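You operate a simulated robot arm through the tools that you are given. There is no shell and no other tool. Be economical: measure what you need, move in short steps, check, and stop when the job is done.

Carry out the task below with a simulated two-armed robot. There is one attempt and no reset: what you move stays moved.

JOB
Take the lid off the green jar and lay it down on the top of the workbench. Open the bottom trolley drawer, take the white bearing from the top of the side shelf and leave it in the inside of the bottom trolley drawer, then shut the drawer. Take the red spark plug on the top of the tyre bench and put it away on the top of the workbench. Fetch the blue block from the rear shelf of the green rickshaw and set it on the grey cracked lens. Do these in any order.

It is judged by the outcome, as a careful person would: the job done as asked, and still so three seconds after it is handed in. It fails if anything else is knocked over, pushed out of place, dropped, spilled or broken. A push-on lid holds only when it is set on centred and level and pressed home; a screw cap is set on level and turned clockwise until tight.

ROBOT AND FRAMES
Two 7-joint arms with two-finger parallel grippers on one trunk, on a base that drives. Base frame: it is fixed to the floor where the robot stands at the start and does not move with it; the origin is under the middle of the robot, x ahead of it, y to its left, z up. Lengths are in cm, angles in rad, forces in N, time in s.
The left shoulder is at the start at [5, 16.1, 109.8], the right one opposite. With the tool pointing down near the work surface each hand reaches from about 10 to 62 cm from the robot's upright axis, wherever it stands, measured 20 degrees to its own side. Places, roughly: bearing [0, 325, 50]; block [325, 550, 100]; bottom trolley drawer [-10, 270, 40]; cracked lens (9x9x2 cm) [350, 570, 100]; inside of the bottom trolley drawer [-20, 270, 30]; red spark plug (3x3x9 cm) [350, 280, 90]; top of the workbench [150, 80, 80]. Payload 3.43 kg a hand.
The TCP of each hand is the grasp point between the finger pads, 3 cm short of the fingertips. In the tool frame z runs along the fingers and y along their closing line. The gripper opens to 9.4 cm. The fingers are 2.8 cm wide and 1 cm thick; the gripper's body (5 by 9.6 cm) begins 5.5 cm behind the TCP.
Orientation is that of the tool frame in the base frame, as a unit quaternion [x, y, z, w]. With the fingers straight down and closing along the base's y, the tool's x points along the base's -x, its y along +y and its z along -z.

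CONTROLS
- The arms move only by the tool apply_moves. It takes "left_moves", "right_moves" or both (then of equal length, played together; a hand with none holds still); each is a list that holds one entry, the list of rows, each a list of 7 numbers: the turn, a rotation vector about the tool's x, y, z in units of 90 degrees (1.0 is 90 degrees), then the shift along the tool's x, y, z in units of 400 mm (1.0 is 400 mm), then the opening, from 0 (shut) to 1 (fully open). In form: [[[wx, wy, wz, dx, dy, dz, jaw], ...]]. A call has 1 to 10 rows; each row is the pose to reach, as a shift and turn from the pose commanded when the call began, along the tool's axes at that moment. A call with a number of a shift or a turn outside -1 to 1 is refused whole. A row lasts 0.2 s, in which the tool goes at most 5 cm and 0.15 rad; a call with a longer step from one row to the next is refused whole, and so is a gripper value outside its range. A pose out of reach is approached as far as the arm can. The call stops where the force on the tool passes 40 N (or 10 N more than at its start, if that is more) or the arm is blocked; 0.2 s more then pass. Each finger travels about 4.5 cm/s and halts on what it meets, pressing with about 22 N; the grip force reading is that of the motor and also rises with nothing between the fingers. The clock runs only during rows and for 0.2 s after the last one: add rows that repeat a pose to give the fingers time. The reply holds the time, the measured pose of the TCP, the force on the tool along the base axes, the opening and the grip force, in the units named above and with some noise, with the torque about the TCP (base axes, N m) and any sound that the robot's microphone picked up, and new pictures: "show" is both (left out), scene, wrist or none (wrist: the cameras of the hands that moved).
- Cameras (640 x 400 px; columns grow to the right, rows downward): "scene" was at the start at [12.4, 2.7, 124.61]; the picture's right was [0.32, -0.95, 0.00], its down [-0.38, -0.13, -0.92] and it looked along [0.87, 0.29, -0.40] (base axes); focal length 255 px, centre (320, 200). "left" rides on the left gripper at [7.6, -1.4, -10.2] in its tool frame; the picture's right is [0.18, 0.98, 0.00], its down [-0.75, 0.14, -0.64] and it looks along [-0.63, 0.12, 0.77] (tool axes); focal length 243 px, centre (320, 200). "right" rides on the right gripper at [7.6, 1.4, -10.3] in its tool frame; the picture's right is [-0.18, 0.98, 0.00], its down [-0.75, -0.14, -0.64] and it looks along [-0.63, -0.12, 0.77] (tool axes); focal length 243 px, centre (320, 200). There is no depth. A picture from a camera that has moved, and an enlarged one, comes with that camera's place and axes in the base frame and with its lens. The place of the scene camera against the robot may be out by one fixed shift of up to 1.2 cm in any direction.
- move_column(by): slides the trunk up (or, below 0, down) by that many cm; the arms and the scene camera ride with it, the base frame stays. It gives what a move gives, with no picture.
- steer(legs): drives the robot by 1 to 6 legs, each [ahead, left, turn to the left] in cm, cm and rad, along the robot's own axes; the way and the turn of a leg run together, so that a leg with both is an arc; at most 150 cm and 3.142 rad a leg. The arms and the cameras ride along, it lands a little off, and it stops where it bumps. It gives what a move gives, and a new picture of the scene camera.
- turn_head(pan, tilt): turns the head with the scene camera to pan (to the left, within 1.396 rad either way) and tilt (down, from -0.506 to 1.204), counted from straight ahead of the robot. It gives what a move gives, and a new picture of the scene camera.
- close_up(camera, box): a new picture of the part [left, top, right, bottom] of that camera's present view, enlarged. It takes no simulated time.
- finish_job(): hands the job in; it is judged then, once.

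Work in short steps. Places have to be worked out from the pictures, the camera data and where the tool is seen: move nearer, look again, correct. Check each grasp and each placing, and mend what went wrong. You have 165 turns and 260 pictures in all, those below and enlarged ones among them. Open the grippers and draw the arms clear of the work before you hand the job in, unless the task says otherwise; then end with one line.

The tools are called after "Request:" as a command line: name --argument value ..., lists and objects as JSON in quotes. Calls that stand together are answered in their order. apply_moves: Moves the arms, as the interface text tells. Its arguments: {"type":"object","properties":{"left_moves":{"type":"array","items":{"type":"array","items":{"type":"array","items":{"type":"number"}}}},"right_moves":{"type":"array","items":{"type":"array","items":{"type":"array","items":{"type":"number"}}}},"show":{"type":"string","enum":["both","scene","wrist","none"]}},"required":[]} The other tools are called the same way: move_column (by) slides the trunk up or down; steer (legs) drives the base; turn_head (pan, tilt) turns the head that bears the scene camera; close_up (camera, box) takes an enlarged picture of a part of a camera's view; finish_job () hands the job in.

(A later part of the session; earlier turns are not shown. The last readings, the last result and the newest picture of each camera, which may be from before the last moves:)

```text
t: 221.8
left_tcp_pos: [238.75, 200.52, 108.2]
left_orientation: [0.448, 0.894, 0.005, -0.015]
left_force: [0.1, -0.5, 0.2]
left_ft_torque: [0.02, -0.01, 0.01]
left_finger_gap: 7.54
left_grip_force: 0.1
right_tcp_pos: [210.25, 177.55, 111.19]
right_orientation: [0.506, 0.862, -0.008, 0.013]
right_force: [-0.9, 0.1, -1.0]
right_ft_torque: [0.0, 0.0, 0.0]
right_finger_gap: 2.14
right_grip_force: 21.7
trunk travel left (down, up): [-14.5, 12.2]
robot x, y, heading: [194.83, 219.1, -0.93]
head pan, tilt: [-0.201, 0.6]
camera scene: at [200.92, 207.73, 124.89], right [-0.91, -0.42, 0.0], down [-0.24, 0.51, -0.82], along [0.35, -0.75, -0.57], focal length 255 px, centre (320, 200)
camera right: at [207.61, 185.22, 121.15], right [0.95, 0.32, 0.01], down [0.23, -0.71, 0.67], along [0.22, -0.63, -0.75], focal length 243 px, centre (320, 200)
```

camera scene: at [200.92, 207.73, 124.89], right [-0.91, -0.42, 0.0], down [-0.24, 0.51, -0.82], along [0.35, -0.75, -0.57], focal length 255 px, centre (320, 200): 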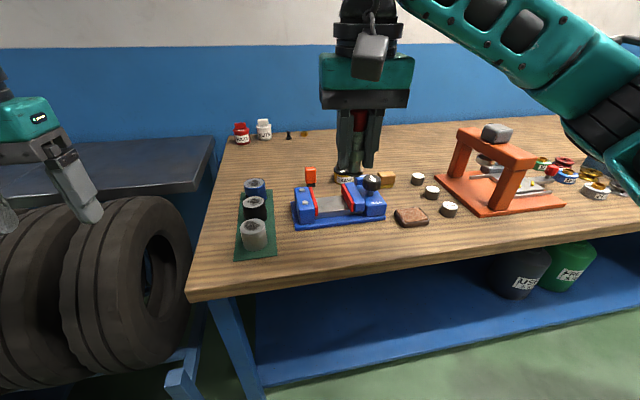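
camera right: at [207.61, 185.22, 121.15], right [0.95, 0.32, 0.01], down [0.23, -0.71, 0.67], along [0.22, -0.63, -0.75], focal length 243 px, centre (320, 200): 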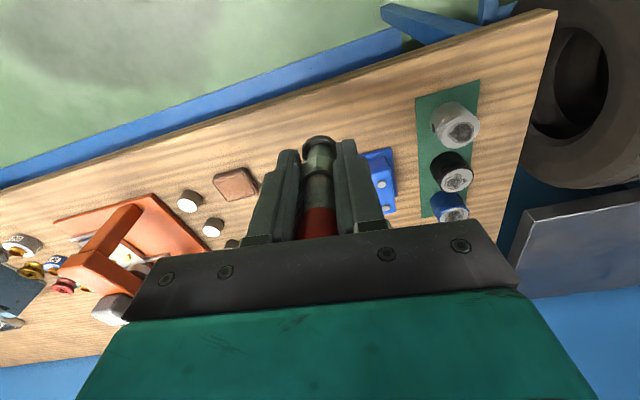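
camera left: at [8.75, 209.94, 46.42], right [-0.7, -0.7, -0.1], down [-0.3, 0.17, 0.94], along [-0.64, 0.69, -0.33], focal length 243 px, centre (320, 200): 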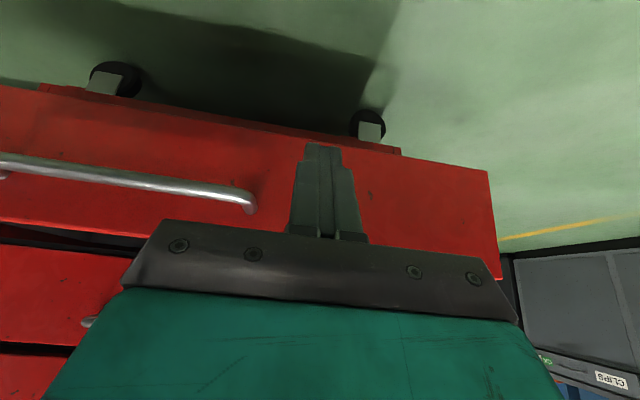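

The plug is held upright. Target spot [213.8,170.3], midway between vise and bench edge; move there and descend to z≈94.

Request:
apply_moves --right_moves '[[[0, 0, 0, -0.1, -0.006, 0, 0.05], [0, 0, 0, -0.2, -0.012, 0.03, 0.05], [0, 0, 0, -0.2, -0.012, 0.14, 0.05], [0, 0, 0, -0.2, -0.012, 0.25, 0.05], [0, 0, 0, -0.2, -0.012, 0.35, 0.05], [0, 0, 0, -0.2, -0.012, 0.42, 0.05]]]' --show "both"

```text
t: 223.2
left_tcp_pos: [238.63, 200.52, 108.05]
left_orientation: [0.448, 0.894, 0.006, -0.014]
left_force: [0.5, -0.3, -0.7]
left_ft_torque: [0.02, -0.02, -0.02]
left_finger_gap: 7.53
left_grip_force: 0.0
right_tcp_pos: [213.86, 170.08, 94.62]
right_orientation: [0.506, 0.862, -0.008, 0.014]
right_force: [-0.7, 0.3, -0.4]
right_ft_torque: [-0.01, -0.02, 0.0]
right_finger_gap: 2.15
right_grip_force: 22.4
trunk travel left (down, up): [-14.5, 12.2]
robot x, y, heading: [195.34, 219.28, -0.935]
head pan, tilt: [-0.201, 0.6]
camera scene: at [200.92, 207.73, 124.89], right [-0.91, -0.42, 0.0], down [-0.24, 0.51, -0.82], along [0.35, -0.75, -0.57], focal length 255 px, centre (320, 200)
camera right: at [211.25, 177.74, 104.61], right [0.95, 0.32, 0.01], down [0.23, -0.71, 0.67], along [0.22, -0.63, -0.75], focal length 243 px, centre (320, 200)
```

scene: 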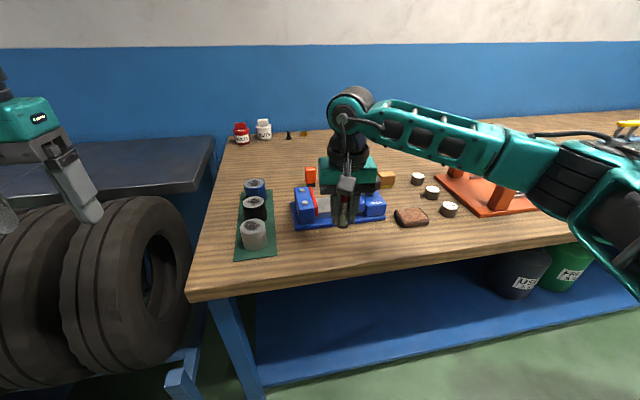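
right: 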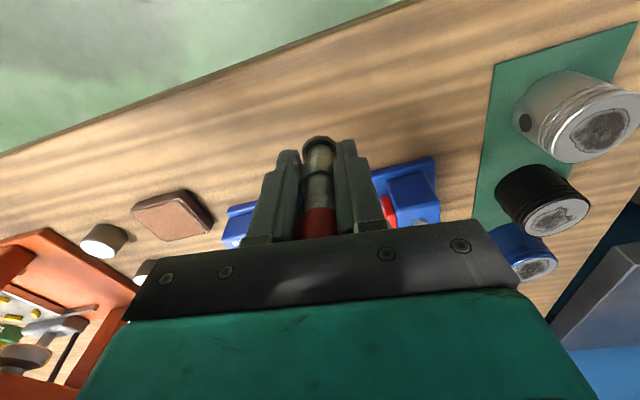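

Clear. Lower gently with small steps until contact.

Request:
apply_moves --right_moves '[[[0, 0, 0, 0, 0, 0.03, 0.05], [0, 0, 0, 0, 0, 0.055, 0.05], [0, 0, 0, 0, 0, 0.075, 0.05], [0, 0, 0, 0, 0, 0.085, 0.05]]]' --show "none"

Request:
close_up --camera "scene" --box '[290, 180, 400, 260]'

```text
t: 224.2
left_tcp_pos: [238.77, 200.52, 108.1]
left_orientation: [0.448, 0.894, 0.004, -0.014]
left_force: [0.3, -0.4, 0.0]
left_ft_torque: [0.02, -0.02, 0.03]
left_finger_gap: 7.53
left_grip_force: 0.1
right_tcp_pos: [213.95, 169.86, 91.37]
right_orientation: [0.506, 0.863, -0.008, 0.013]
right_force: [0.4, 0.4, -0.7]
right_ft_torque: [-0.02, -0.02, 0.0]
right_finger_gap: 2.15
right_grip_force: 21.7
trunk travel left (down, up): [-14.5, 12.2]
robot x, y, heading: [195.14, 219.45, -0.936]
head pan, tilt: [-0.201, 0.6]
```

```text
5.00 times, centred on (345, 220) of scene
camera zoom: at [200.92, 207.74, 124.89], right [-0.91, -0.42, 0.0], down [-0.24, 0.51, -0.83], along [0.35, -0.75, -0.56], focal length 1275 px, centre (195, 100)
```

zoom: 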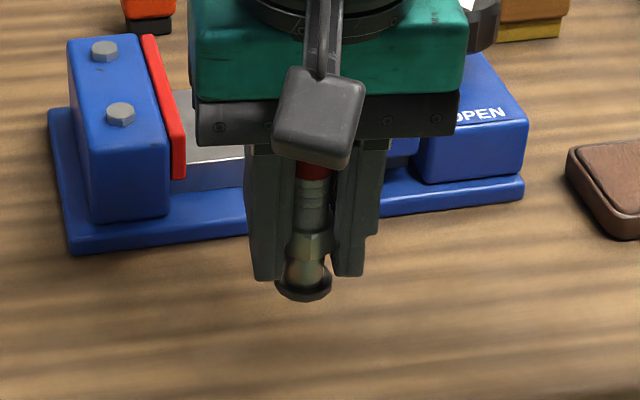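

Request:
apply_moves --right_moves '[[[0, 0, 0, 0, 0, 0.006, 0.05], [0, 0, 0, 0, 0, 0.012, 0.05], [0, 0, 0, 0, 0, 0.018, 0.05], [0, 0, 0, 0, 0, 0.024, 0.05]]]' --show "none"

Request:
close_up --camera "scene" --box '[290, 180, 400, 260]'

```text
t: 225.2
left_tcp_pos: [238.73, 200.56, 108.04]
left_orientation: [0.448, 0.894, 0.005, -0.014]
left_force: [0.2, 0.5, -0.9]
left_ft_torque: [0.04, 0.0, 0.04]
left_finger_gap: 7.52
left_grip_force: 0.1
right_tcp_pos: [213.99, 169.76, 90.24]
right_orientation: [0.507, 0.862, -0.008, 0.015]
right_force: [0.6, 0.4, -0.7]
right_ft_torque: [0.04, -0.01, 0.0]
right_finger_gap: 2.17
right_grip_force: 21.9
trunk travel left (down, up): [-14.5, 12.2]
robot x, y, heading: [195.16, 218.74, -0.935]
head pan, tilt: [-0.201, 0.6]
```

```text
5.00 times, centred on (345, 220) of scene
camera zoom: at [200.92, 207.74, 124.89], right [-0.91, -0.42, 0.0], down [-0.24, 0.51, -0.83], along [0.35, -0.75, -0.56], focal length 1275 px, centre (195, 100)
```

zoom: 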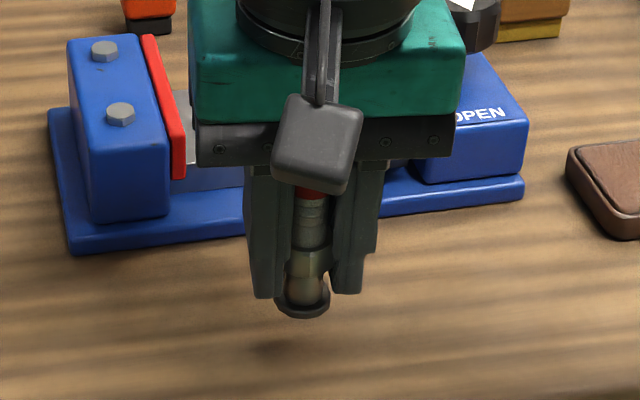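

A shadow shows there's still a gap of ~1.5–2 cm. Continue lowering.

Request:
apply_moves --right_moves '[[[0, 0, 0, 0, 0, 0.012, 0.05], [0, 0, 0, 0, 0, 0.022, 0.05], [0, 0, 0, 0, 0, 0.028, 0.05], [0, 0, 0, 0, 0, 0.034, 0.05], [0, 0, 0, 0, 0, 0.04, 0.05]]]' --show "none"

Request:
close_up --camera "scene" --box '[290, 180, 400, 260]'

```text
t: 226.4
left_tcp_pos: [238.78, 200.53, 108.08]
left_orientation: [0.448, 0.894, 0.004, -0.015]
left_force: [-0.3, -0.9, 1.0]
left_ft_torque: [0.0, 0.0, 0.01]
left_finger_gap: 7.52
left_grip_force: 0.2
right_tcp_pos: [214.12, 169.68, 88.63]
right_orientation: [0.507, 0.862, -0.008, 0.014]
right_force: [-1.1, 0.1, -0.4]
right_ft_torque: [0.02, 0.01, 0.01]
right_finger_gap: 2.16
right_grip_force: 21.2
trunk travel left (down, up): [-14.5, 12.2]
robot x, y, heading: [195.18, 219.39, -0.934]
head pan, tilt: [-0.201, 0.6]
```

```text
5.00 times, centred on (345, 220) of scene
camera zoom: at [200.92, 207.74, 124.89], right [-0.91, -0.42, 0.0], down [-0.24, 0.51, -0.83], along [0.35, -0.75, -0.56], focal length 1275 px, centre (195, 100)
```

zoom: 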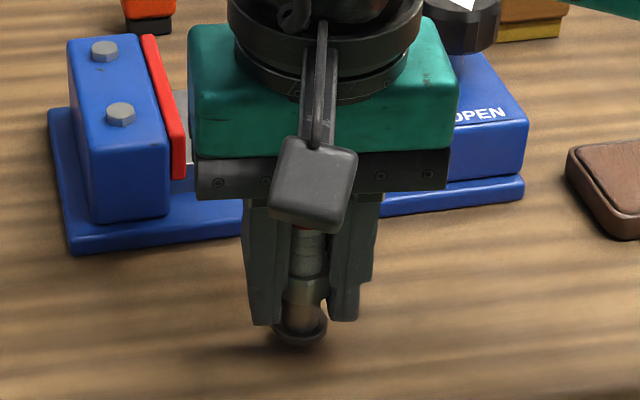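

Request:
apply_moves --right_moves '[[[0, 0, 0, 0, 0, 0.005, 0.05], [0, 0, 0, 0, 0, 0.01, 0.05], [0, 0, 0, 0, 0, 0.015, 0.05], [0, 0, 0, 0, 0, 0.02, 0.05]]]' --show "none"

Request:
close_up --camera "scene" --box '[290, 180, 400, 260]'

```text
t: 227.4
left_tcp_pos: [238.74, 200.46, 108.21]
left_orientation: [0.449, 0.894, 0.004, -0.014]
left_force: [-1.1, -0.2, -0.3]
left_ft_torque: [-0.02, -0.01, 0.01]
left_finger_gap: 7.51
left_grip_force: 0.1
right_tcp_pos: [214.14, 169.44, 87.88]
right_orientation: [0.507, 0.862, -0.008, 0.016]
right_force: [-1.5, 1.3, 5.5]
right_ft_torque: [0.05, 0.05, 0.02]
right_finger_gap: 2.16
right_grip_force: 21.7
trunk travel left (down, up): [-14.5, 12.2]
robot x, y, heading: [195.15, 219.31, -0.934]
head pan, tilt: [-0.201, 0.6]
```

```text
5.00 times, centred on (345, 220) of scene
camera zoom: at [200.88, 207.8, 124.91], right [-0.91, -0.42, 0.0], down [-0.24, 0.51, -0.83], along [0.35, -0.75, -0.56], focal length 1275 px, centre (195, 100)
```

zoom: 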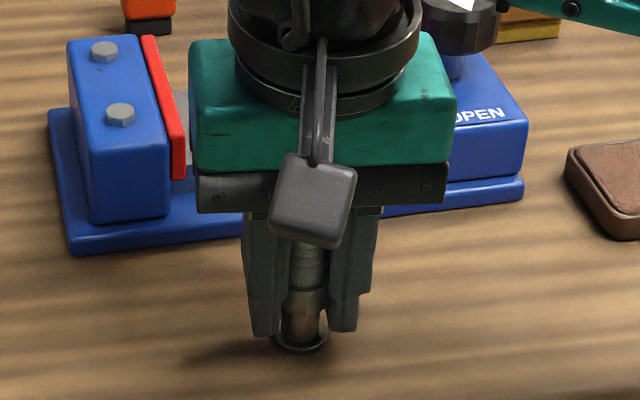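

Contact. Open gently and rise.

Request:
apply_moves --right_moves '[[[0, 0, 0, 0, 0, 0, 0.28], [0, 0, 0, 0, 0, 0, 0.38], [0, 0, 0, 0, 0, 0, 0.5], [0, 0, 0, 0, 0, 0, 0.55], [0, 0, 0, 0, 0, -0.08, 0.55], [0, 0, 0, 0, 0, -0.18, 0.55], [0, 0, 0, 0, 0, -0.29, 0.55], [0, 0, 0, 0, 0, -0.4, 0.55], [0, 0, 0, 0.05, 0, -0.5, 0.55], [0, 0, 0, 0.12, 0, -0.58, 0.55]]]' --show "scene"

Request:
close_up --camera "scene" --box '[270, 160, 410, 270]'

```text
t: 229.6
left_tcp_pos: [238.68, 200.53, 108.18]
left_orientation: [0.449, 0.893, 0.005, -0.013]
left_force: [-0.1, 0.8, -0.2]
left_ft_torque: [0.02, 0.01, -0.01]
left_finger_gap: 7.52
left_grip_force: 0.1
right_tcp_pos: [211.59, 174.46, 111.02]
right_orientation: [0.508, 0.861, -0.009, 0.014]
right_force: [0.2, 0.3, 0.7]
right_ft_torque: [0.0, -0.04, -0.01]
right_finger_gap: 5.16
right_grip_force: 0.1
trunk travel left (down, up): [-14.5, 12.2]
robot x, y, heading: [194.95, 219.01, -0.937]
head pan, tilt: [-0.201, 0.6]
camera scene: at [200.9, 207.79, 124.9], right [-0.91, -0.42, 0.0], down [-0.24, 0.51, -0.83], along [0.35, -0.75, -0.56], focal length 255 px, centre (320, 200)
```

scene: 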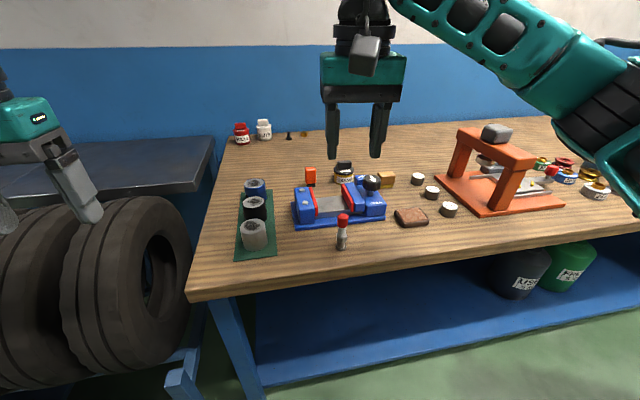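

```text
3.64 times, centred on (340, 215) of scene
camera zoom: at [200.9, 207.79, 124.9], right [-0.91, -0.42, 0.0], down [-0.24, 0.51, -0.83], along [0.35, -0.75, -0.56], focal length 927 px, centre (247, 146)
```

zoom: 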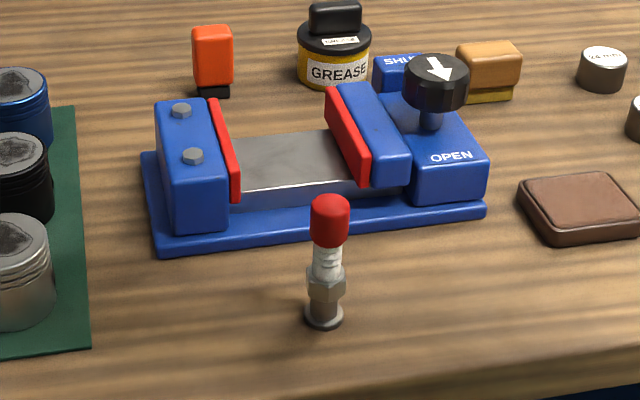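

The plug stands safely on the workbench. Now drive to the green rickshaw's rear.

Request:
steer --legs '[[-28, 0, 0], [0, 0, 1.8], [135, 0, 0], [130, 0, 0], [0, 0, 1.15]]'

Request:
turn_head --pan 0.0 --tilt 0.4

```text
t: 251.3
left_tcp_pos: [302.05, 473.0, 108.13]
left_orientation: [0.86, -0.511, 0.015, 0.005]
left_force: [-0.2, -0.1, -0.5]
left_ft_torque: [0.0, 0.03, -0.02]
left_finger_gap: 7.5
left_grip_force: 0.1
right_tcp_pos: [332.38, 494.87, 111.0]
right_orientation: [0.823, -0.567, -0.013, -0.009]
right_force: [-0.2, 0.2, 0.1]
right_ft_torque: [0.0, -0.01, 0.03]
right_finger_gap: 5.17
right_grip_force: 0.0
trunk travel left (down, up): [-14.5, 12.2]
robot x, y, heading: [342.52, 448.45, 2.061]
head pan, tilt: [-0.201, 0.6]
camera scene: at [337.5, 459.96, 124.89], right [0.96, 0.29, 0.0], down [0.16, -0.54, -0.83], along [-0.24, 0.79, -0.56], focal length 255 px, centre (320, 200)
```

scene: 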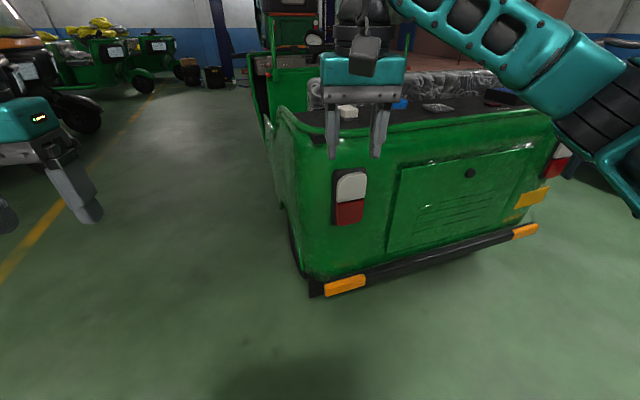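

```text
t: 252.0
left_tcp_pos: [301.83, 473.07, 108.19]
left_orientation: [0.86, -0.511, 0.014, 0.006]
left_force: [-0.9, -0.5, 0.6]
left_ft_torque: [0.0, 0.0, 0.04]
left_finger_gap: 7.53
left_grip_force: 0.0
right_tcp_pos: [332.38, 494.85, 110.97]
right_orientation: [0.823, -0.568, -0.014, -0.008]
right_force: [0.3, 0.0, -0.2]
right_ft_torque: [-0.01, 0.01, -0.04]
right_finger_gap: 5.17
right_grip_force: 0.2
trunk travel left (down, up): [-14.5, 12.2]
robot x, y, heading: [342.4, 447.9, 2.065]
head pan, tilt: [0.0, 0.4]
camera scene: at [335.68, 459.67, 126.71], right [0.88, 0.47, 0.0], down [0.18, -0.34, -0.92], along [-0.44, 0.81, -0.39], focal length 255 px, centre (320, 200)
```

scene: 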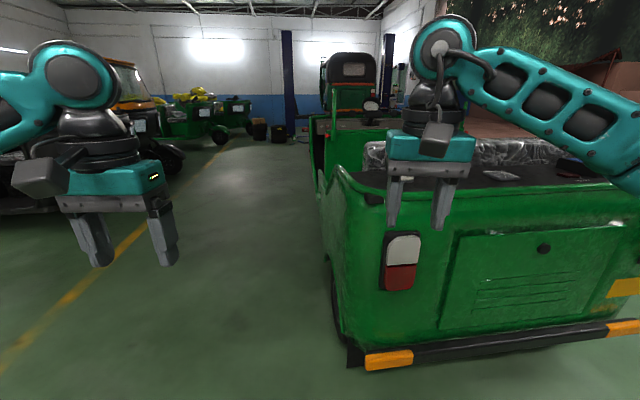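

The rear shelf has several items. Raise the trunk and slide right for a full view.

Request:
move_column --by 12

Request:
steer --legs '[[0, -35, 0], [0, 0, 0.11]]'

Request:
turn_head --pan 0.25 --tilt 0.55

```text
t: 253.5
left_tcp_pos: [301.86, 472.84, 120.05]
left_orientation: [0.859, -0.511, 0.014, 0.005]
left_force: [0.2, 0.7, 0.6]
left_ft_torque: [0.0, -0.01, -0.04]
left_finger_gap: 7.5
left_grip_force: 0.1
right_tcp_pos: [332.49, 494.87, 122.95]
right_orientation: [0.824, -0.567, -0.014, -0.008]
right_force: [0.0, -0.2, -0.1]
right_ft_torque: [0.0, -0.01, 0.0]
right_finger_gap: 5.15
right_grip_force: 0.1
trunk travel left (down, up): [-26.5, 0.2]
robot x, y, heading: [342.26, 448.03, 2.062]
head pan, tilt: [0.0, 0.4]
```

```text
t: 256.3
left_tcp_pos: [329.58, 484.57, 120.03]
left_orientation: [0.888, -0.46, 0.014, 0.005]
left_force: [-0.4, 0.6, -0.3]
left_ft_torque: [-0.01, 0.02, 0.02]
left_finger_gap: 7.52
left_grip_force: 0.1
right_tcp_pos: [357.55, 509.78, 122.86]
right_orientation: [0.854, -0.52, -0.014, -0.008]
right_force: [0.2, 0.1, 0.3]
right_ft_torque: [-0.01, -0.01, 0.0]
right_finger_gap: 5.19
right_grip_force: 0.0
trunk travel left (down, up): [-26.5, 0.2]
robot x, y, heading: [372.79, 464.86, 2.18]
head pan, tilt: [0.0, 0.4]
camera scene: at [364.62, 475.29, 138.71], right [0.82, 0.57, 0.0], down [0.22, -0.32, -0.92], along [-0.53, 0.76, -0.39], focal length 255 px, centre (320, 200)
```

scene: 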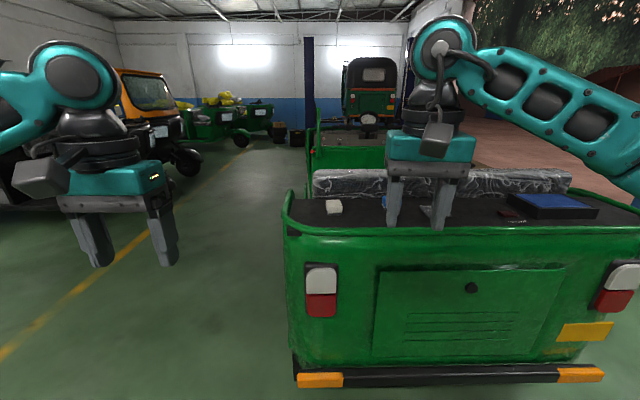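

```text
t: 257.1
left_tcp_pos: [329.66, 484.63, 120.13]
left_orientation: [0.887, -0.461, 0.014, 0.006]
left_force: [-0.7, 0.2, 0.3]
left_ft_torque: [-0.01, 0.02, 0.0]
left_finger_gap: 7.52
left_grip_force: 0.1
right_tcp_pos: [357.56, 509.92, 123.01]
right_orientation: [0.854, -0.519, -0.015, -0.008]
right_force: [0.3, -0.1, 0.7]
right_ft_torque: [-0.03, 0.02, 0.01]
right_finger_gap: 5.16
right_grip_force: 0.0
trunk travel left (down, up): [-26.5, 0.2]
robot x, y, heading: [372.69, 464.3, 2.181]
head pan, tilt: [0.25, 0.55]
camera scene: at [363.16, 473.6, 137.34], right [0.65, 0.76, 0.0], down [0.39, -0.34, -0.85], along [-0.64, 0.56, -0.52], focal length 255 px, centre (320, 200)
```

scene: 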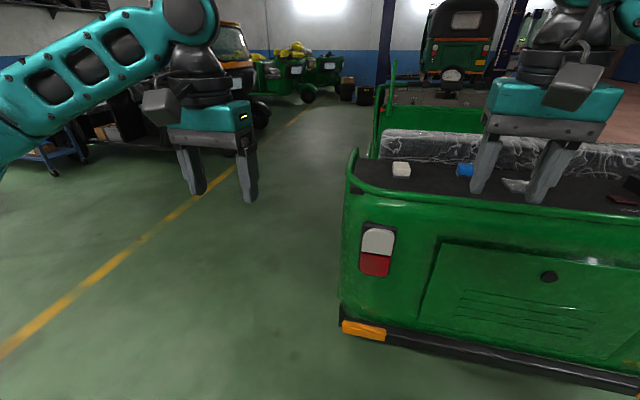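

The blue block is near [336,560]. Move the right hand aside to see the lens.

Request:
apply_moves --right_moves '[[[0, 0, 0, 0, -0.11, 0, 0.8], [0, 0, 0, 0, -0.22, 0, 0.8], [0, 0, 0, 0, -0.33, 0, 0.8], [0, 0, 0, 0, -0.44, 0, 0.8]]]' --show "none"

Request:
turn_head --pan 0.0 --tilt 0.5

Request:
close_up --camera "scene" --box '[290, 130, 490, 230]'

```text
t: 258.1
left_tcp_pos: [329.69, 484.74, 120.06]
left_orientation: [0.887, -0.462, 0.013, 0.005]
left_force: [1.0, 0.5, 0.3]
left_ft_torque: [0.01, 0.0, -0.02]
left_finger_gap: 7.51
left_grip_force: 0.1
right_tcp_pos: [373.21, 518.0, 122.88]
right_orientation: [0.855, -0.519, -0.014, -0.007]
right_force: [0.4, 0.5, -0.9]
right_ft_torque: [0.0, 0.0, 0.02]
right_finger_gap: 7.49
right_grip_force: 0.1
trunk travel left (down, up): [-26.5, 0.2]
robot x, y, heading: [372.48, 464.64, 2.179]
head pan, tilt: [0.25, 0.55]
```

```text
t: 258.8
left_tcp_pos: [329.59, 484.73, 120.21]
left_orientation: [0.887, -0.461, 0.014, 0.005]
left_force: [-0.7, 0.5, -0.1]
left_ft_torque: [-0.01, -0.03, 0.0]
left_finger_gap: 7.52
left_grip_force: 0.0
right_tcp_pos: [373.11, 517.96, 122.85]
right_orientation: [0.854, -0.52, -0.015, -0.009]
right_force: [0.4, 0.6, 0.4]
right_ft_torque: [-0.02, 0.01, 0.01]
right_finger_gap: 7.54
right_grip_force: 0.0
trunk travel left (down, up): [-26.5, 0.2]
robot x, y, heading: [372.5, 464.49, 2.178]
head pan, tilt: [0.0, 0.499]
camera scene: at [364.74, 475.18, 137.8], right [0.82, 0.57, 0.0], down [0.27, -0.39, -0.88], along [-0.5, 0.72, -0.48], focal length 255 px, centre (320, 200)
```

scene: 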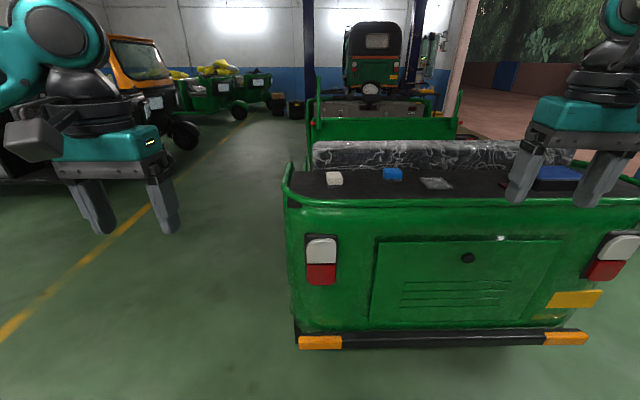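

```text
3.20 times, centred on (390, 180) of scene
camera zoom: at [364.74, 475.18, 137.8], right [0.82, 0.57, 0.0], down [0.27, -0.39, -0.88], along [-0.5, 0.72, -0.48], focal length 816 px, centre (96, 264)
```

zoom: 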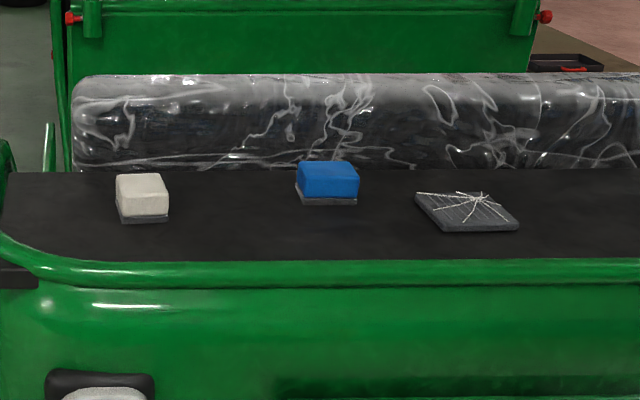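

Block ≈[338,559], lens ≈[352,562]. Drive in so both are within the right hand's reach.

Request:
steer --legs '[[0, -22, 0], [32, 0, 0]]'

Request:
turn_head --pan 0.0 --tilt 0.75

Request:
close_up --camera "scene" --box '[220, 80, 460, 230]'

```text
t: 262.3
left_tcp_pos: [329.84, 524.04, 120.14]
left_orientation: [0.886, -0.463, 0.014, 0.005]
left_force: [-0.8, 0.3, 0.2]
left_ft_torque: [0.01, 0.0, -0.01]
left_finger_gap: 7.52
left_grip_force: 0.1
right_tcp_pos: [373.52, 557.14, 122.86]
right_orientation: [0.853, -0.522, -0.013, -0.008]
right_force: [-0.3, -0.5, 0.7]
right_ft_torque: [-0.02, 0.01, -0.01]
right_finger_gap: 7.5
right_grip_force: 0.1
trunk travel left (down, up): [-26.5, 0.2]
robot x, y, heading: [373.0, 503.69, 2.172]
head pan, tilt: [0.0, 0.499]
camera scene: at [364.88, 514.3, 137.79], right [0.82, 0.57, 0.0], down [0.27, -0.39, -0.88], along [-0.5, 0.72, -0.48], focal length 255 px, centre (320, 200)
```

scene: 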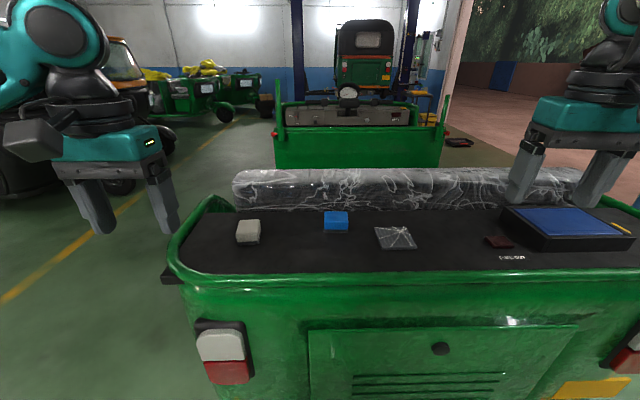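

```text
t: 263.1
left_tcp_pos: [329.7, 523.9, 120.15]
left_orientation: [0.887, -0.462, 0.014, 0.005]
left_force: [-0.1, -0.2, 0.1]
left_ft_torque: [-0.05, -0.01, -0.02]
left_finger_gap: 7.55
left_grip_force: 0.0
right_tcp_pos: [373.59, 556.98, 122.85]
right_orientation: [0.853, -0.521, -0.014, -0.007]
right_force: [-0.3, 0.5, 0.2]
right_ft_torque: [0.02, 0.0, 0.01]
right_finger_gap: 7.51
right_grip_force: 0.1
trunk travel left (down, up): [-26.5, 0.2]
robot x, y, heading: [372.83, 503.64, 2.173]
head pan, tilt: [0.0, 0.75]
camera scene: at [365.37, 513.58, 135.61], right [0.82, 0.57, 0.0], down [0.39, -0.56, -0.73], along [-0.42, 0.6, -0.68], focal length 255 px, centre (320, 200)
```

scene: 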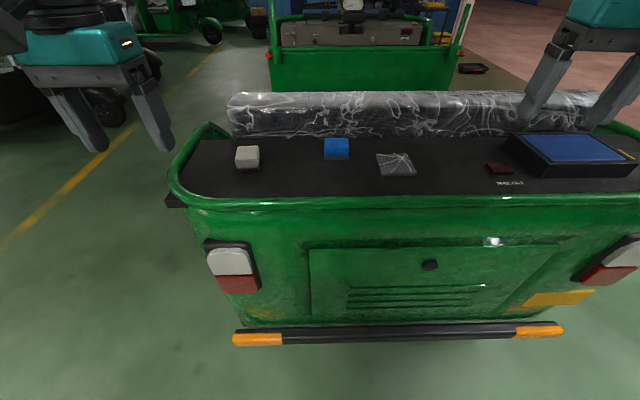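

```text
2.67 times, centred on (340, 155) of scene
camera zoom: at [365.37, 513.58, 135.61], right [0.82, 0.57, 0.0], down [0.39, -0.56, -0.73], along [-0.42, 0.6, -0.68], focal length 680 px, centre (267, 320)
```

zoom: 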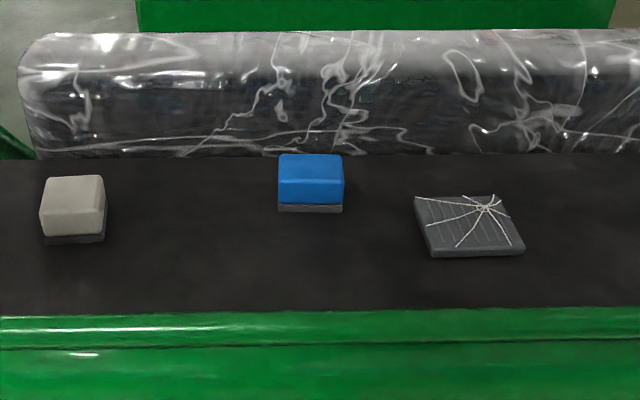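

Shelf z≈100, lens centre [352.2,562.4] top ≈101.5, block front-base at [338,560]. Drive 6 cm closer and bring the right hand over the block.

Request:
steer --legs '[[6, 0, 0]]'

```text
t: 264.0
left_tcp_pos: [326.27, 528.75, 120.19]
left_orientation: [0.886, -0.463, 0.014, 0.005]
left_force: [-0.5, -1.0, -0.5]
left_ft_torque: [-0.02, -0.02, 0.03]
left_finger_gap: 7.52
left_grip_force: 0.0
right_tcp_pos: [370.13, 562.07, 122.89]
right_orientation: [0.853, -0.521, -0.014, -0.008]
right_force: [-0.4, 0.3, 0.3]
right_ft_torque: [-0.06, -0.03, 0.0]
right_finger_gap: 7.53
right_grip_force: 0.0
trunk travel left (down, up): [-26.5, 0.2]
robot x, y, heading: [369.51, 508.52, 2.177]
head pan, tilt: [0.0, 0.75]
camera scene: at [361.94, 518.54, 135.59], right [0.82, 0.57, 0.0], down [0.39, -0.56, -0.73], along [-0.41, 0.6, -0.68], focal length 255 px, centre (320, 200)
```

scene: 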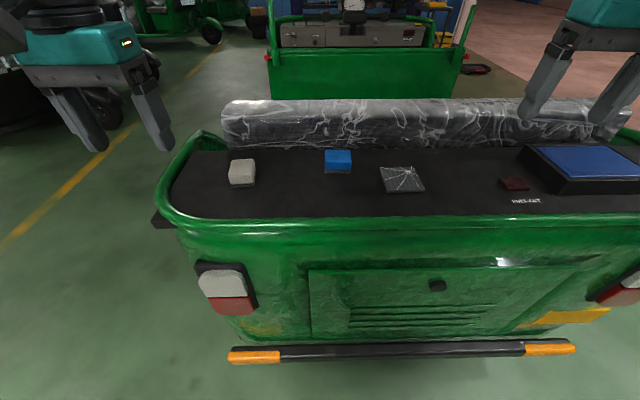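

Request:
apply_moves --right_moves '[[[0, 0, -0.01, -0.045, 0.09, 0, 0.95], [0, 0, -0.02, -0.09, 0.18, 0, 0.95], [0, 0, -0.03, -0.13, 0.27, 0, 0.95], [0, 0, -0.04, -0.17, 0.36, 0, 0.95], [0, 0, -0.05, -0.21, 0.45, 0, 0.95], [0, 0, -0.06, -0.25, 0.54, 0.02, 0.95], [0, 0, -0.07, -0.29, 0.63, 0.06, 0.95], [0, 0, -0.083, -0.33, 0.71, 0.1, 0.95], [0, 0, -0.083, -0.35, 0.74, 0.15, 0.95]]]' --show "both"

```text
t: 266.0
left_tcp_pos: [326.47, 528.68, 120.15]
left_orientation: [0.886, -0.463, 0.014, 0.005]
left_force: [0.0, -0.4, -0.2]
left_ft_torque: [0.0, 0.01, 0.01]
left_finger_gap: 7.5
left_grip_force: 0.0
right_tcp_pos: [337.56, 560.82, 117.52]
right_orientation: [0.886, -0.463, -0.015, -0.01]
right_force: [0.1, 0.1, -0.2]
right_ft_torque: [0.0, 0.06, 0.0]
right_finger_gap: 8.92
right_grip_force: 0.2
right hand out of reach, approached as far as the arm can: row 9
trunk travel left (down, up): [-26.5, 0.2]
robot x, y, heading: [369.23, 508.57, 2.176]
head pan, tilt: [0.0, 0.75]
camera scene: at [362.01, 518.47, 135.6], right [0.82, 0.57, 0.0], down [0.39, -0.56, -0.73], along [-0.42, 0.6, -0.68], focal length 255 px, centre (320, 200)
camera right: at [340.96, 553.44, 127.47], right [-0.91, -0.41, 0.0], down [-0.3, 0.68, 0.67], along [-0.28, 0.61, -0.74], focal length 243 px, centre (320, 200)
```

scene: 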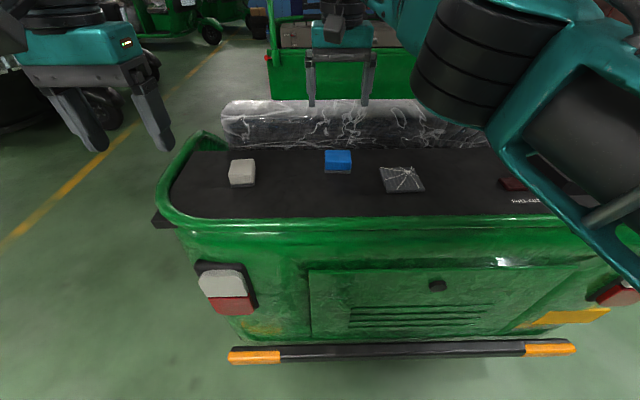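
right: 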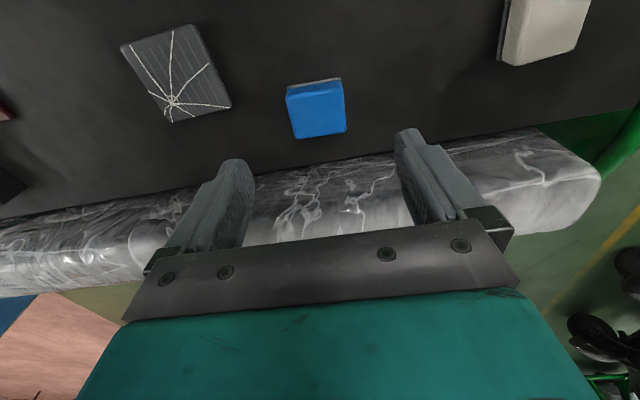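

The block is aligned with the hand at [337.2,562]. Correct slightly and descend 9 cm.

Request:
apply_moves --right_moves '[[[0, 0, 0, -0.01, -0.005, 0.08, 0.9], [0, 0, 0, -0.02, -0.009, 0.16, 0.9], [0, 0, 0, -0.03, -0.009, 0.225, 0.9]]]' --show "both"

```text
t: 266.8
left_tcp_pos: [326.37, 528.81, 120.1]
left_orientation: [0.886, -0.464, 0.014, 0.006]
left_force: [0.1, -0.2, -0.3]
left_ft_torque: [-0.03, -0.03, 0.02]
left_finger_gap: 7.53
left_grip_force: 0.0
right_tcp_pos: [337.18, 562.13, 108.36]
right_orientation: [0.886, -0.464, -0.013, -0.009]
right_force: [-0.2, -0.2, 0.2]
right_ft_torque: [0.03, 0.01, -0.02]
right_finger_gap: 8.44
right_grip_force: 0.1
trunk travel left (down, up): [-26.5, 0.2]
robot x, y, heading: [369.3, 508.19, 2.175]
head pan, tilt: [0.0, 0.75]
camera scene: at [361.98, 518.47, 135.6], right [0.82, 0.57, 0.0], down [0.39, -0.56, -0.73], along [-0.42, 0.6, -0.68], focal length 255 px, centre (320, 200)
camera right: at [340.46, 554.87, 118.35], right [-0.91, -0.41, 0.0], down [-0.3, 0.68, 0.67], along [-0.27, 0.61, -0.75], focal length 243 px, centre (320, 200)
```

scene: 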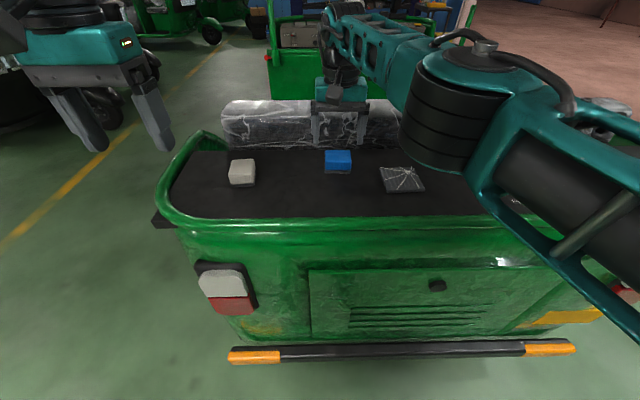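
right: 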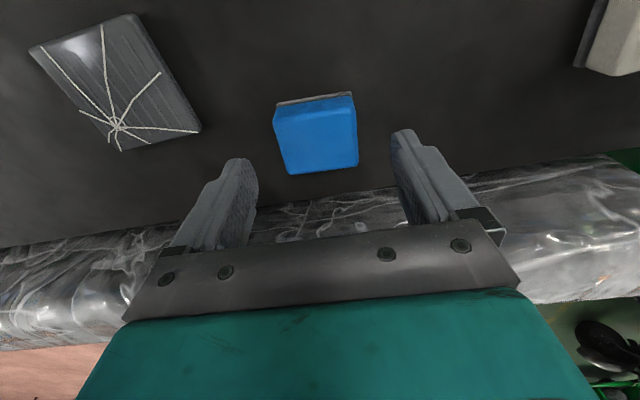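

Aligned. Descend to straddle and close.

Request:
apply_moves --right_moves '[[[0, 0, 0, 0, 0, 0.06, 0.9], [0, 0, 0, 0, 0, 0.11, 0.9], [0, 0, 0, 0, 0, 0.11, 0.6], [0, 0, 0, 0, 0, 0.11, 0.4], [0, 0, 0, 0, 0, 0.11, 0.35], [0, 0, 0, 0, 0, 0.11, 0.35], [0, 0, 0, 0, 0, 0.11, 0.35]]]' --show "wrist"

Request:
close_up --camera "scene" --box '[270, 90, 440, 210]'

```text
t: 268.4
left_tcp_pos: [326.41, 528.82, 120.19]
left_orientation: [0.886, -0.463, 0.014, 0.005]
left_force: [-0.5, 0.0, -0.8]
left_ft_torque: [0.04, 0.0, -0.01]
left_finger_gap: 7.52
left_grip_force: 0.1
right_tcp_pos: [337.17, 562.28, 104.13]
right_orientation: [0.885, -0.465, -0.014, -0.009]
right_force: [-0.4, 0.4, -0.4]
right_ft_torque: [-0.04, 0.01, 0.01]
right_finger_gap: 6.18
right_grip_force: 22.4
trunk travel left (down, up): [-26.5, 0.2]
robot x, y, heading: [369.73, 508.19, 2.178]
head pan, tilt: [0.0, 0.75]
camera right: at [340.39, 555.05, 114.01], right [-0.91, -0.41, 0.0], down [-0.3, 0.68, 0.67], along [-0.27, 0.61, -0.75], focal length 243 px, centre (320, 200)
```

right: 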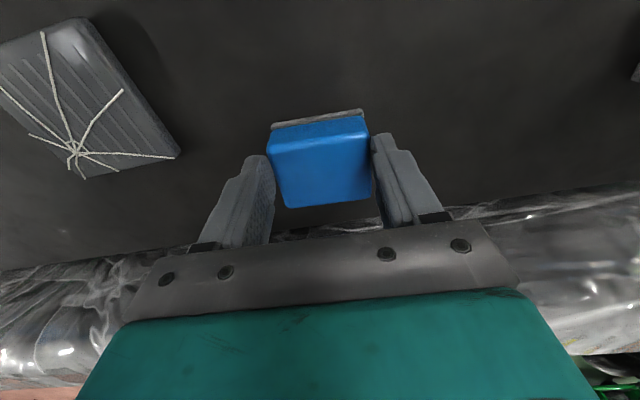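

```text
3.33 times, centred on (355, 150) of scene
camera zoom: at [362.0, 518.46, 135.6], right [0.82, 0.57, 0.0], down [0.39, -0.56, -0.73], along [-0.42, 0.6, -0.68], focal length 850 px, centre (203, 367)
```

zoom: 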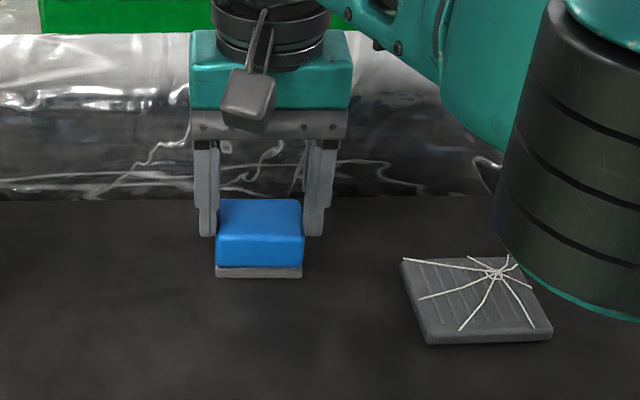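

Block gripped (gap 6.2, centre ~1.2 cm robot-ward of the pads). Lift and carry it to above the lens, then re-check the alignment.

Request:
apply_moves --right_moves '[[[0, 0, 0, 0, 0, -0.05, 0.35], [0, 0, 0, 0, 0, -0.13, 0.35], [0, 0, 0, 0.02, -0.04, -0.2, 0.35], [0, 0, 0, 0.05, -0.13, -0.2, 0.35], [0, 0, 0, 0.09, -0.22, -0.2, 0.35], [0, 0, 0, 0.131, -0.307, -0.2, 0.35], [0, 0, 0, 0.131, -0.307, -0.2, 0.35]]]' --show "both"

Request:
close_up --camera "scene" --box '[300, 80, 470, 210]'

```text
t: 270.0
left_tcp_pos: [326.4, 528.75, 120.2]
left_orientation: [0.886, -0.464, 0.014, 0.005]
left_force: [-0.6, -0.6, -0.3]
left_ft_torque: [0.02, -0.03, -0.01]
left_finger_gap: 7.55
left_grip_force: 0.1
right_tcp_pos: [350.35, 564.84, 111.92]
right_orientation: [0.886, -0.464, -0.014, -0.009]
right_force: [-0.6, -0.5, -0.8]
right_ft_torque: [0.02, 0.01, -0.02]
right_finger_gap: 6.13
right_grip_force: 22.4
trunk travel left (down, up): [-26.5, 0.2]
robot x, y, heading: [369.5, 508.58, 2.172]
head pan, tilt: [0.0, 0.75]
camera scene: at [361.94, 518.44, 135.6], right [0.82, 0.57, 0.0], down [0.39, -0.56, -0.73], along [-0.42, 0.6, -0.68], focal length 255 px, centre (320, 200)
camera right: at [353.63, 557.6, 121.91], right [-0.91, -0.41, 0.0], down [-0.3, 0.68, 0.67], along [-0.27, 0.61, -0.75], focal length 243 px, centre (320, 200)
```

scene: 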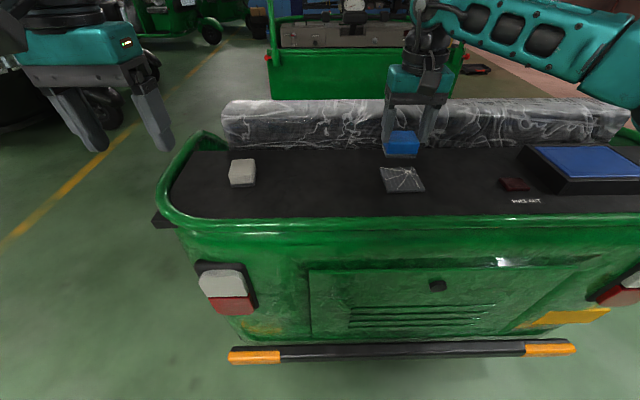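
right: 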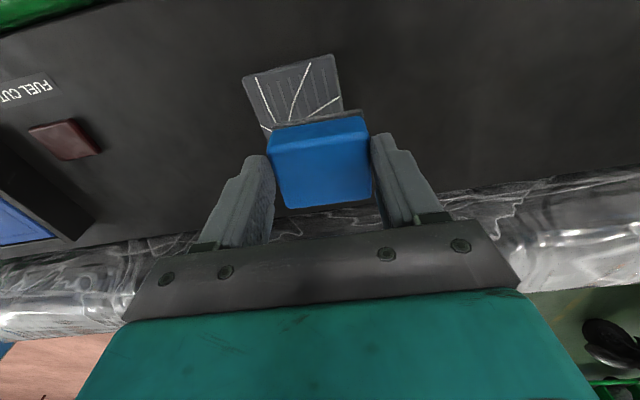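

```text
3.08 times, centred on (385, 145) of scene
camera zoom: at [361.94, 518.44, 135.6], right [0.82, 0.57, 0.0], down [0.39, -0.56, -0.73], along [-0.42, 0.6, -0.68], focal length 784 px, centre (120, 369)
```

zoom: 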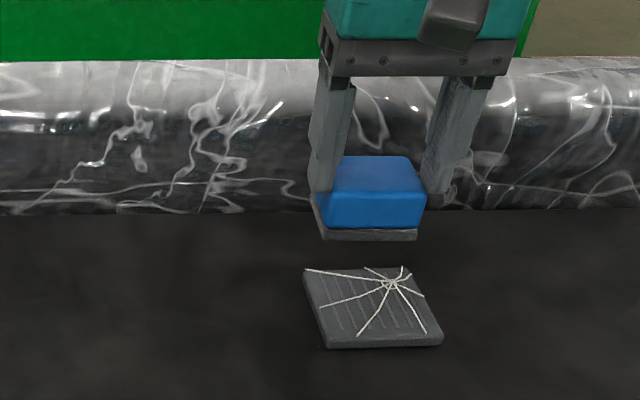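

Both views say the block should go ~1.9 cm right and ~1 cm back. Apply and lower 3 cm, then re-check.

Request:
apply_moves --right_moves '[[[0, 0, 0, 0.0225, -0.047, 0, 0.35], [0, 0, 0, 0.0225, -0.047, 0.04, 0.35], [0, 0, 0, 0.0225, -0.047, 0.08, 0.35]]]' --show "wrist"

Request:
close_up --camera "scene" --box '[330, 110, 470, 210]'

Request:
close_up --camera "right" --box '[200, 20, 420, 220]'

```text
t: 270.8
left_tcp_pos: [326.45, 528.77, 120.2]
left_orientation: [0.886, -0.463, 0.014, 0.005]
left_force: [-0.4, 1.1, 0.2]
left_ft_torque: [0.02, 0.0, -0.01]
left_finger_gap: 7.5
left_grip_force: 0.1
right_tcp_pos: [352.25, 565.16, 108.58]
right_orientation: [0.885, -0.464, -0.013, -0.009]
right_force: [-0.2, 0.6, -1.8]
right_ft_torque: [-0.05, -0.02, 0.01]
right_finger_gap: 6.15
right_grip_force: 21.9
trunk travel left (down, up): [-26.5, 0.2]
robot x, y, heading: [369.36, 508.82, 2.169]
head pan, tilt: [0.0, 0.75]
camera right: at [355.67, 557.94, 118.55], right [-0.91, -0.41, 0.0], down [-0.3, 0.68, 0.67], along [-0.27, 0.61, -0.75], focal length 243 px, centre (320, 200)
```

right: 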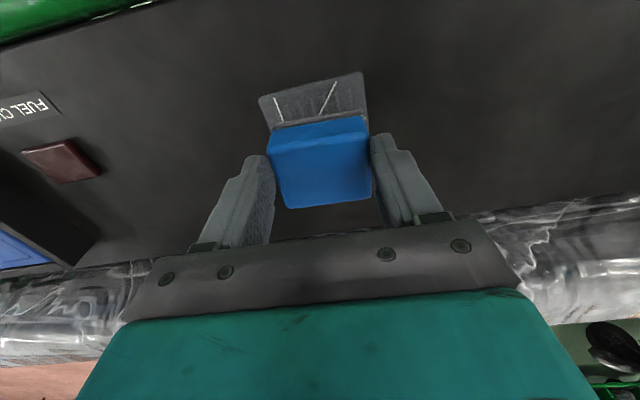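

```text
4.00 times, centred on (400, 160) of scene
camera zoom: at [362.02, 518.48, 135.6], right [0.82, 0.57, 0.0], down [0.39, -0.56, -0.73], along [-0.42, 0.6, -0.68], focal length 1020 px, centre (0, 360)
```

zoom: 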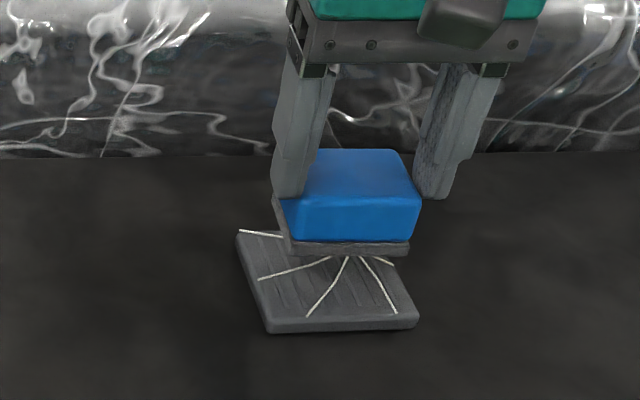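

```text
2.00 times, centred on (310, 120) of right
camera zoom: at [355.67, 557.94, 118.55], right [-0.91, -0.41, 0.0], down [-0.3, 0.68, 0.67], along [-0.27, 0.61, -0.75], focal length 485 px, centre (340, 360)
```

zoom: 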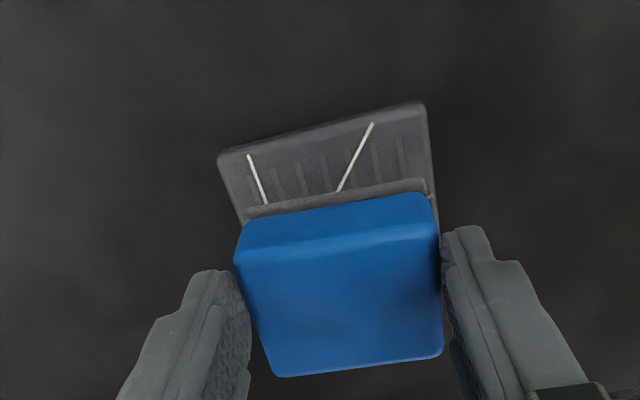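

With the lens ~1 cm thick, both views agree the block is centred. Lower in guarded small steps.

Request:
apply_moves --right_moves '[[[0, 0, 0, 0.005, 0, 0.03, 0.35], [0, 0, 0, 0.005, 0, 0.05, 0.35], [0, 0, 0, 0.005, 0, 0.06, 0.35], [0, 0, 0, 0.005, 0, 0.067, 0.35]]]' --show "none"

Request:
close_up --camera "scene" --box '[330, 110, 470, 210]'

Request:
close_up --camera "right" --box '[200, 20, 420, 220]'

```text
t: 271.8
left_tcp_pos: [326.35, 528.86, 120.15]
left_orientation: [0.886, -0.463, 0.014, 0.005]
left_force: [-0.4, -0.2, 0.2]
left_ft_torque: [0.01, -0.01, 0.0]
left_finger_gap: 7.53
left_grip_force: 0.1
right_tcp_pos: [352.4, 565.2, 105.89]
right_orientation: [0.886, -0.464, -0.013, -0.009]
right_force: [-0.3, 0.9, -0.5]
right_ft_torque: [0.02, 0.01, -0.03]
right_finger_gap: 6.14
right_grip_force: 22.4
trunk travel left (down, up): [-26.5, 0.2]
robot x, y, heading: [369.48, 508.68, 2.174]
head pan, tilt: [0.0, 0.75]
```

```text
4.00 times, centred on (400, 160) of scene
camera zoom: at [362.0, 518.46, 135.6], right [0.82, 0.57, 0.0], down [0.39, -0.56, -0.73], along [-0.42, 0.6, -0.68], focal length 1020 px, centre (0, 360)
```

zoom: 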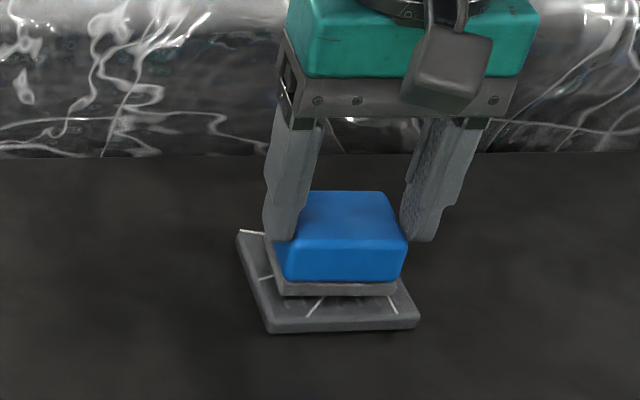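

```text
2.00 times, centred on (310, 120) of right
camera zoom: at [355.68, 557.96, 115.89], right [-0.91, -0.41, 0.0], down [-0.3, 0.68, 0.67], along [-0.27, 0.61, -0.75], focal length 485 px, centre (340, 360)
```

zoom: 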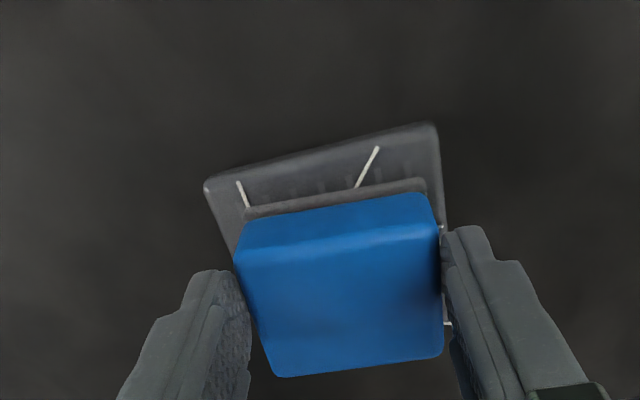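

Centred well. Continue lowering until contact.

Request:
apply_moves --right_moves '[[[0, 0, 0, 0.003, -0.006, 0.006, 0.35], [0, 0, 0, 0.003, -0.006, 0.012, 0.35], [0, 0, 0, 0.003, -0.006, 0.018, 0.35], [0, 0, 0, 0.003, -0.006, 0.023, 0.35]]]' --show "none"

Request:
close_up --camera "scene" --box '[330, 110, 470, 210]'

```text
t: 272.8
left_tcp_pos: [326.52, 528.74, 120.21]
left_orientation: [0.886, -0.464, 0.014, 0.005]
left_force: [-0.1, -0.8, -0.6]
left_ft_torque: [0.01, -0.01, 0.0]
left_finger_gap: 7.54
left_grip_force: 0.1
right_tcp_pos: [352.57, 565.19, 105.18]
right_orientation: [0.886, -0.464, -0.015, -0.01]
right_force: [3.0, 1.3, 9.4]
right_ft_torque: [0.01, -0.14, -0.03]
right_finger_gap: 6.11
right_grip_force: 22.8
trunk travel left (down, up): [-26.5, 0.2]
robot x, y, heading: [369.09, 508.37, 2.173]
head pan, tilt: [0.0, 0.75]
```

```text
4.00 times, centred on (400, 160) of scene
camera zoom: at [362.06, 518.36, 135.64], right [0.82, 0.57, 0.0], down [0.39, -0.56, -0.73], along [-0.42, 0.6, -0.68], focal length 1020 px, centre (0, 360)
```

zoom: 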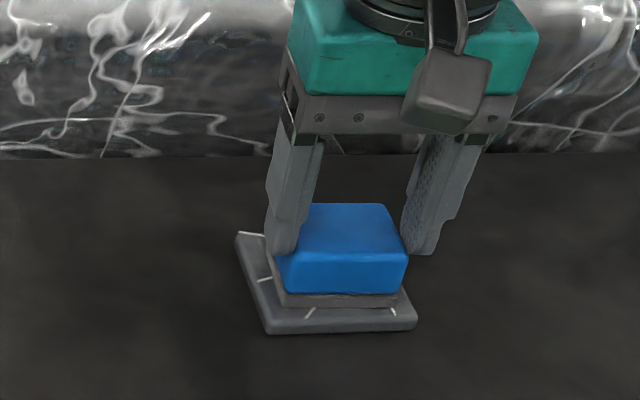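

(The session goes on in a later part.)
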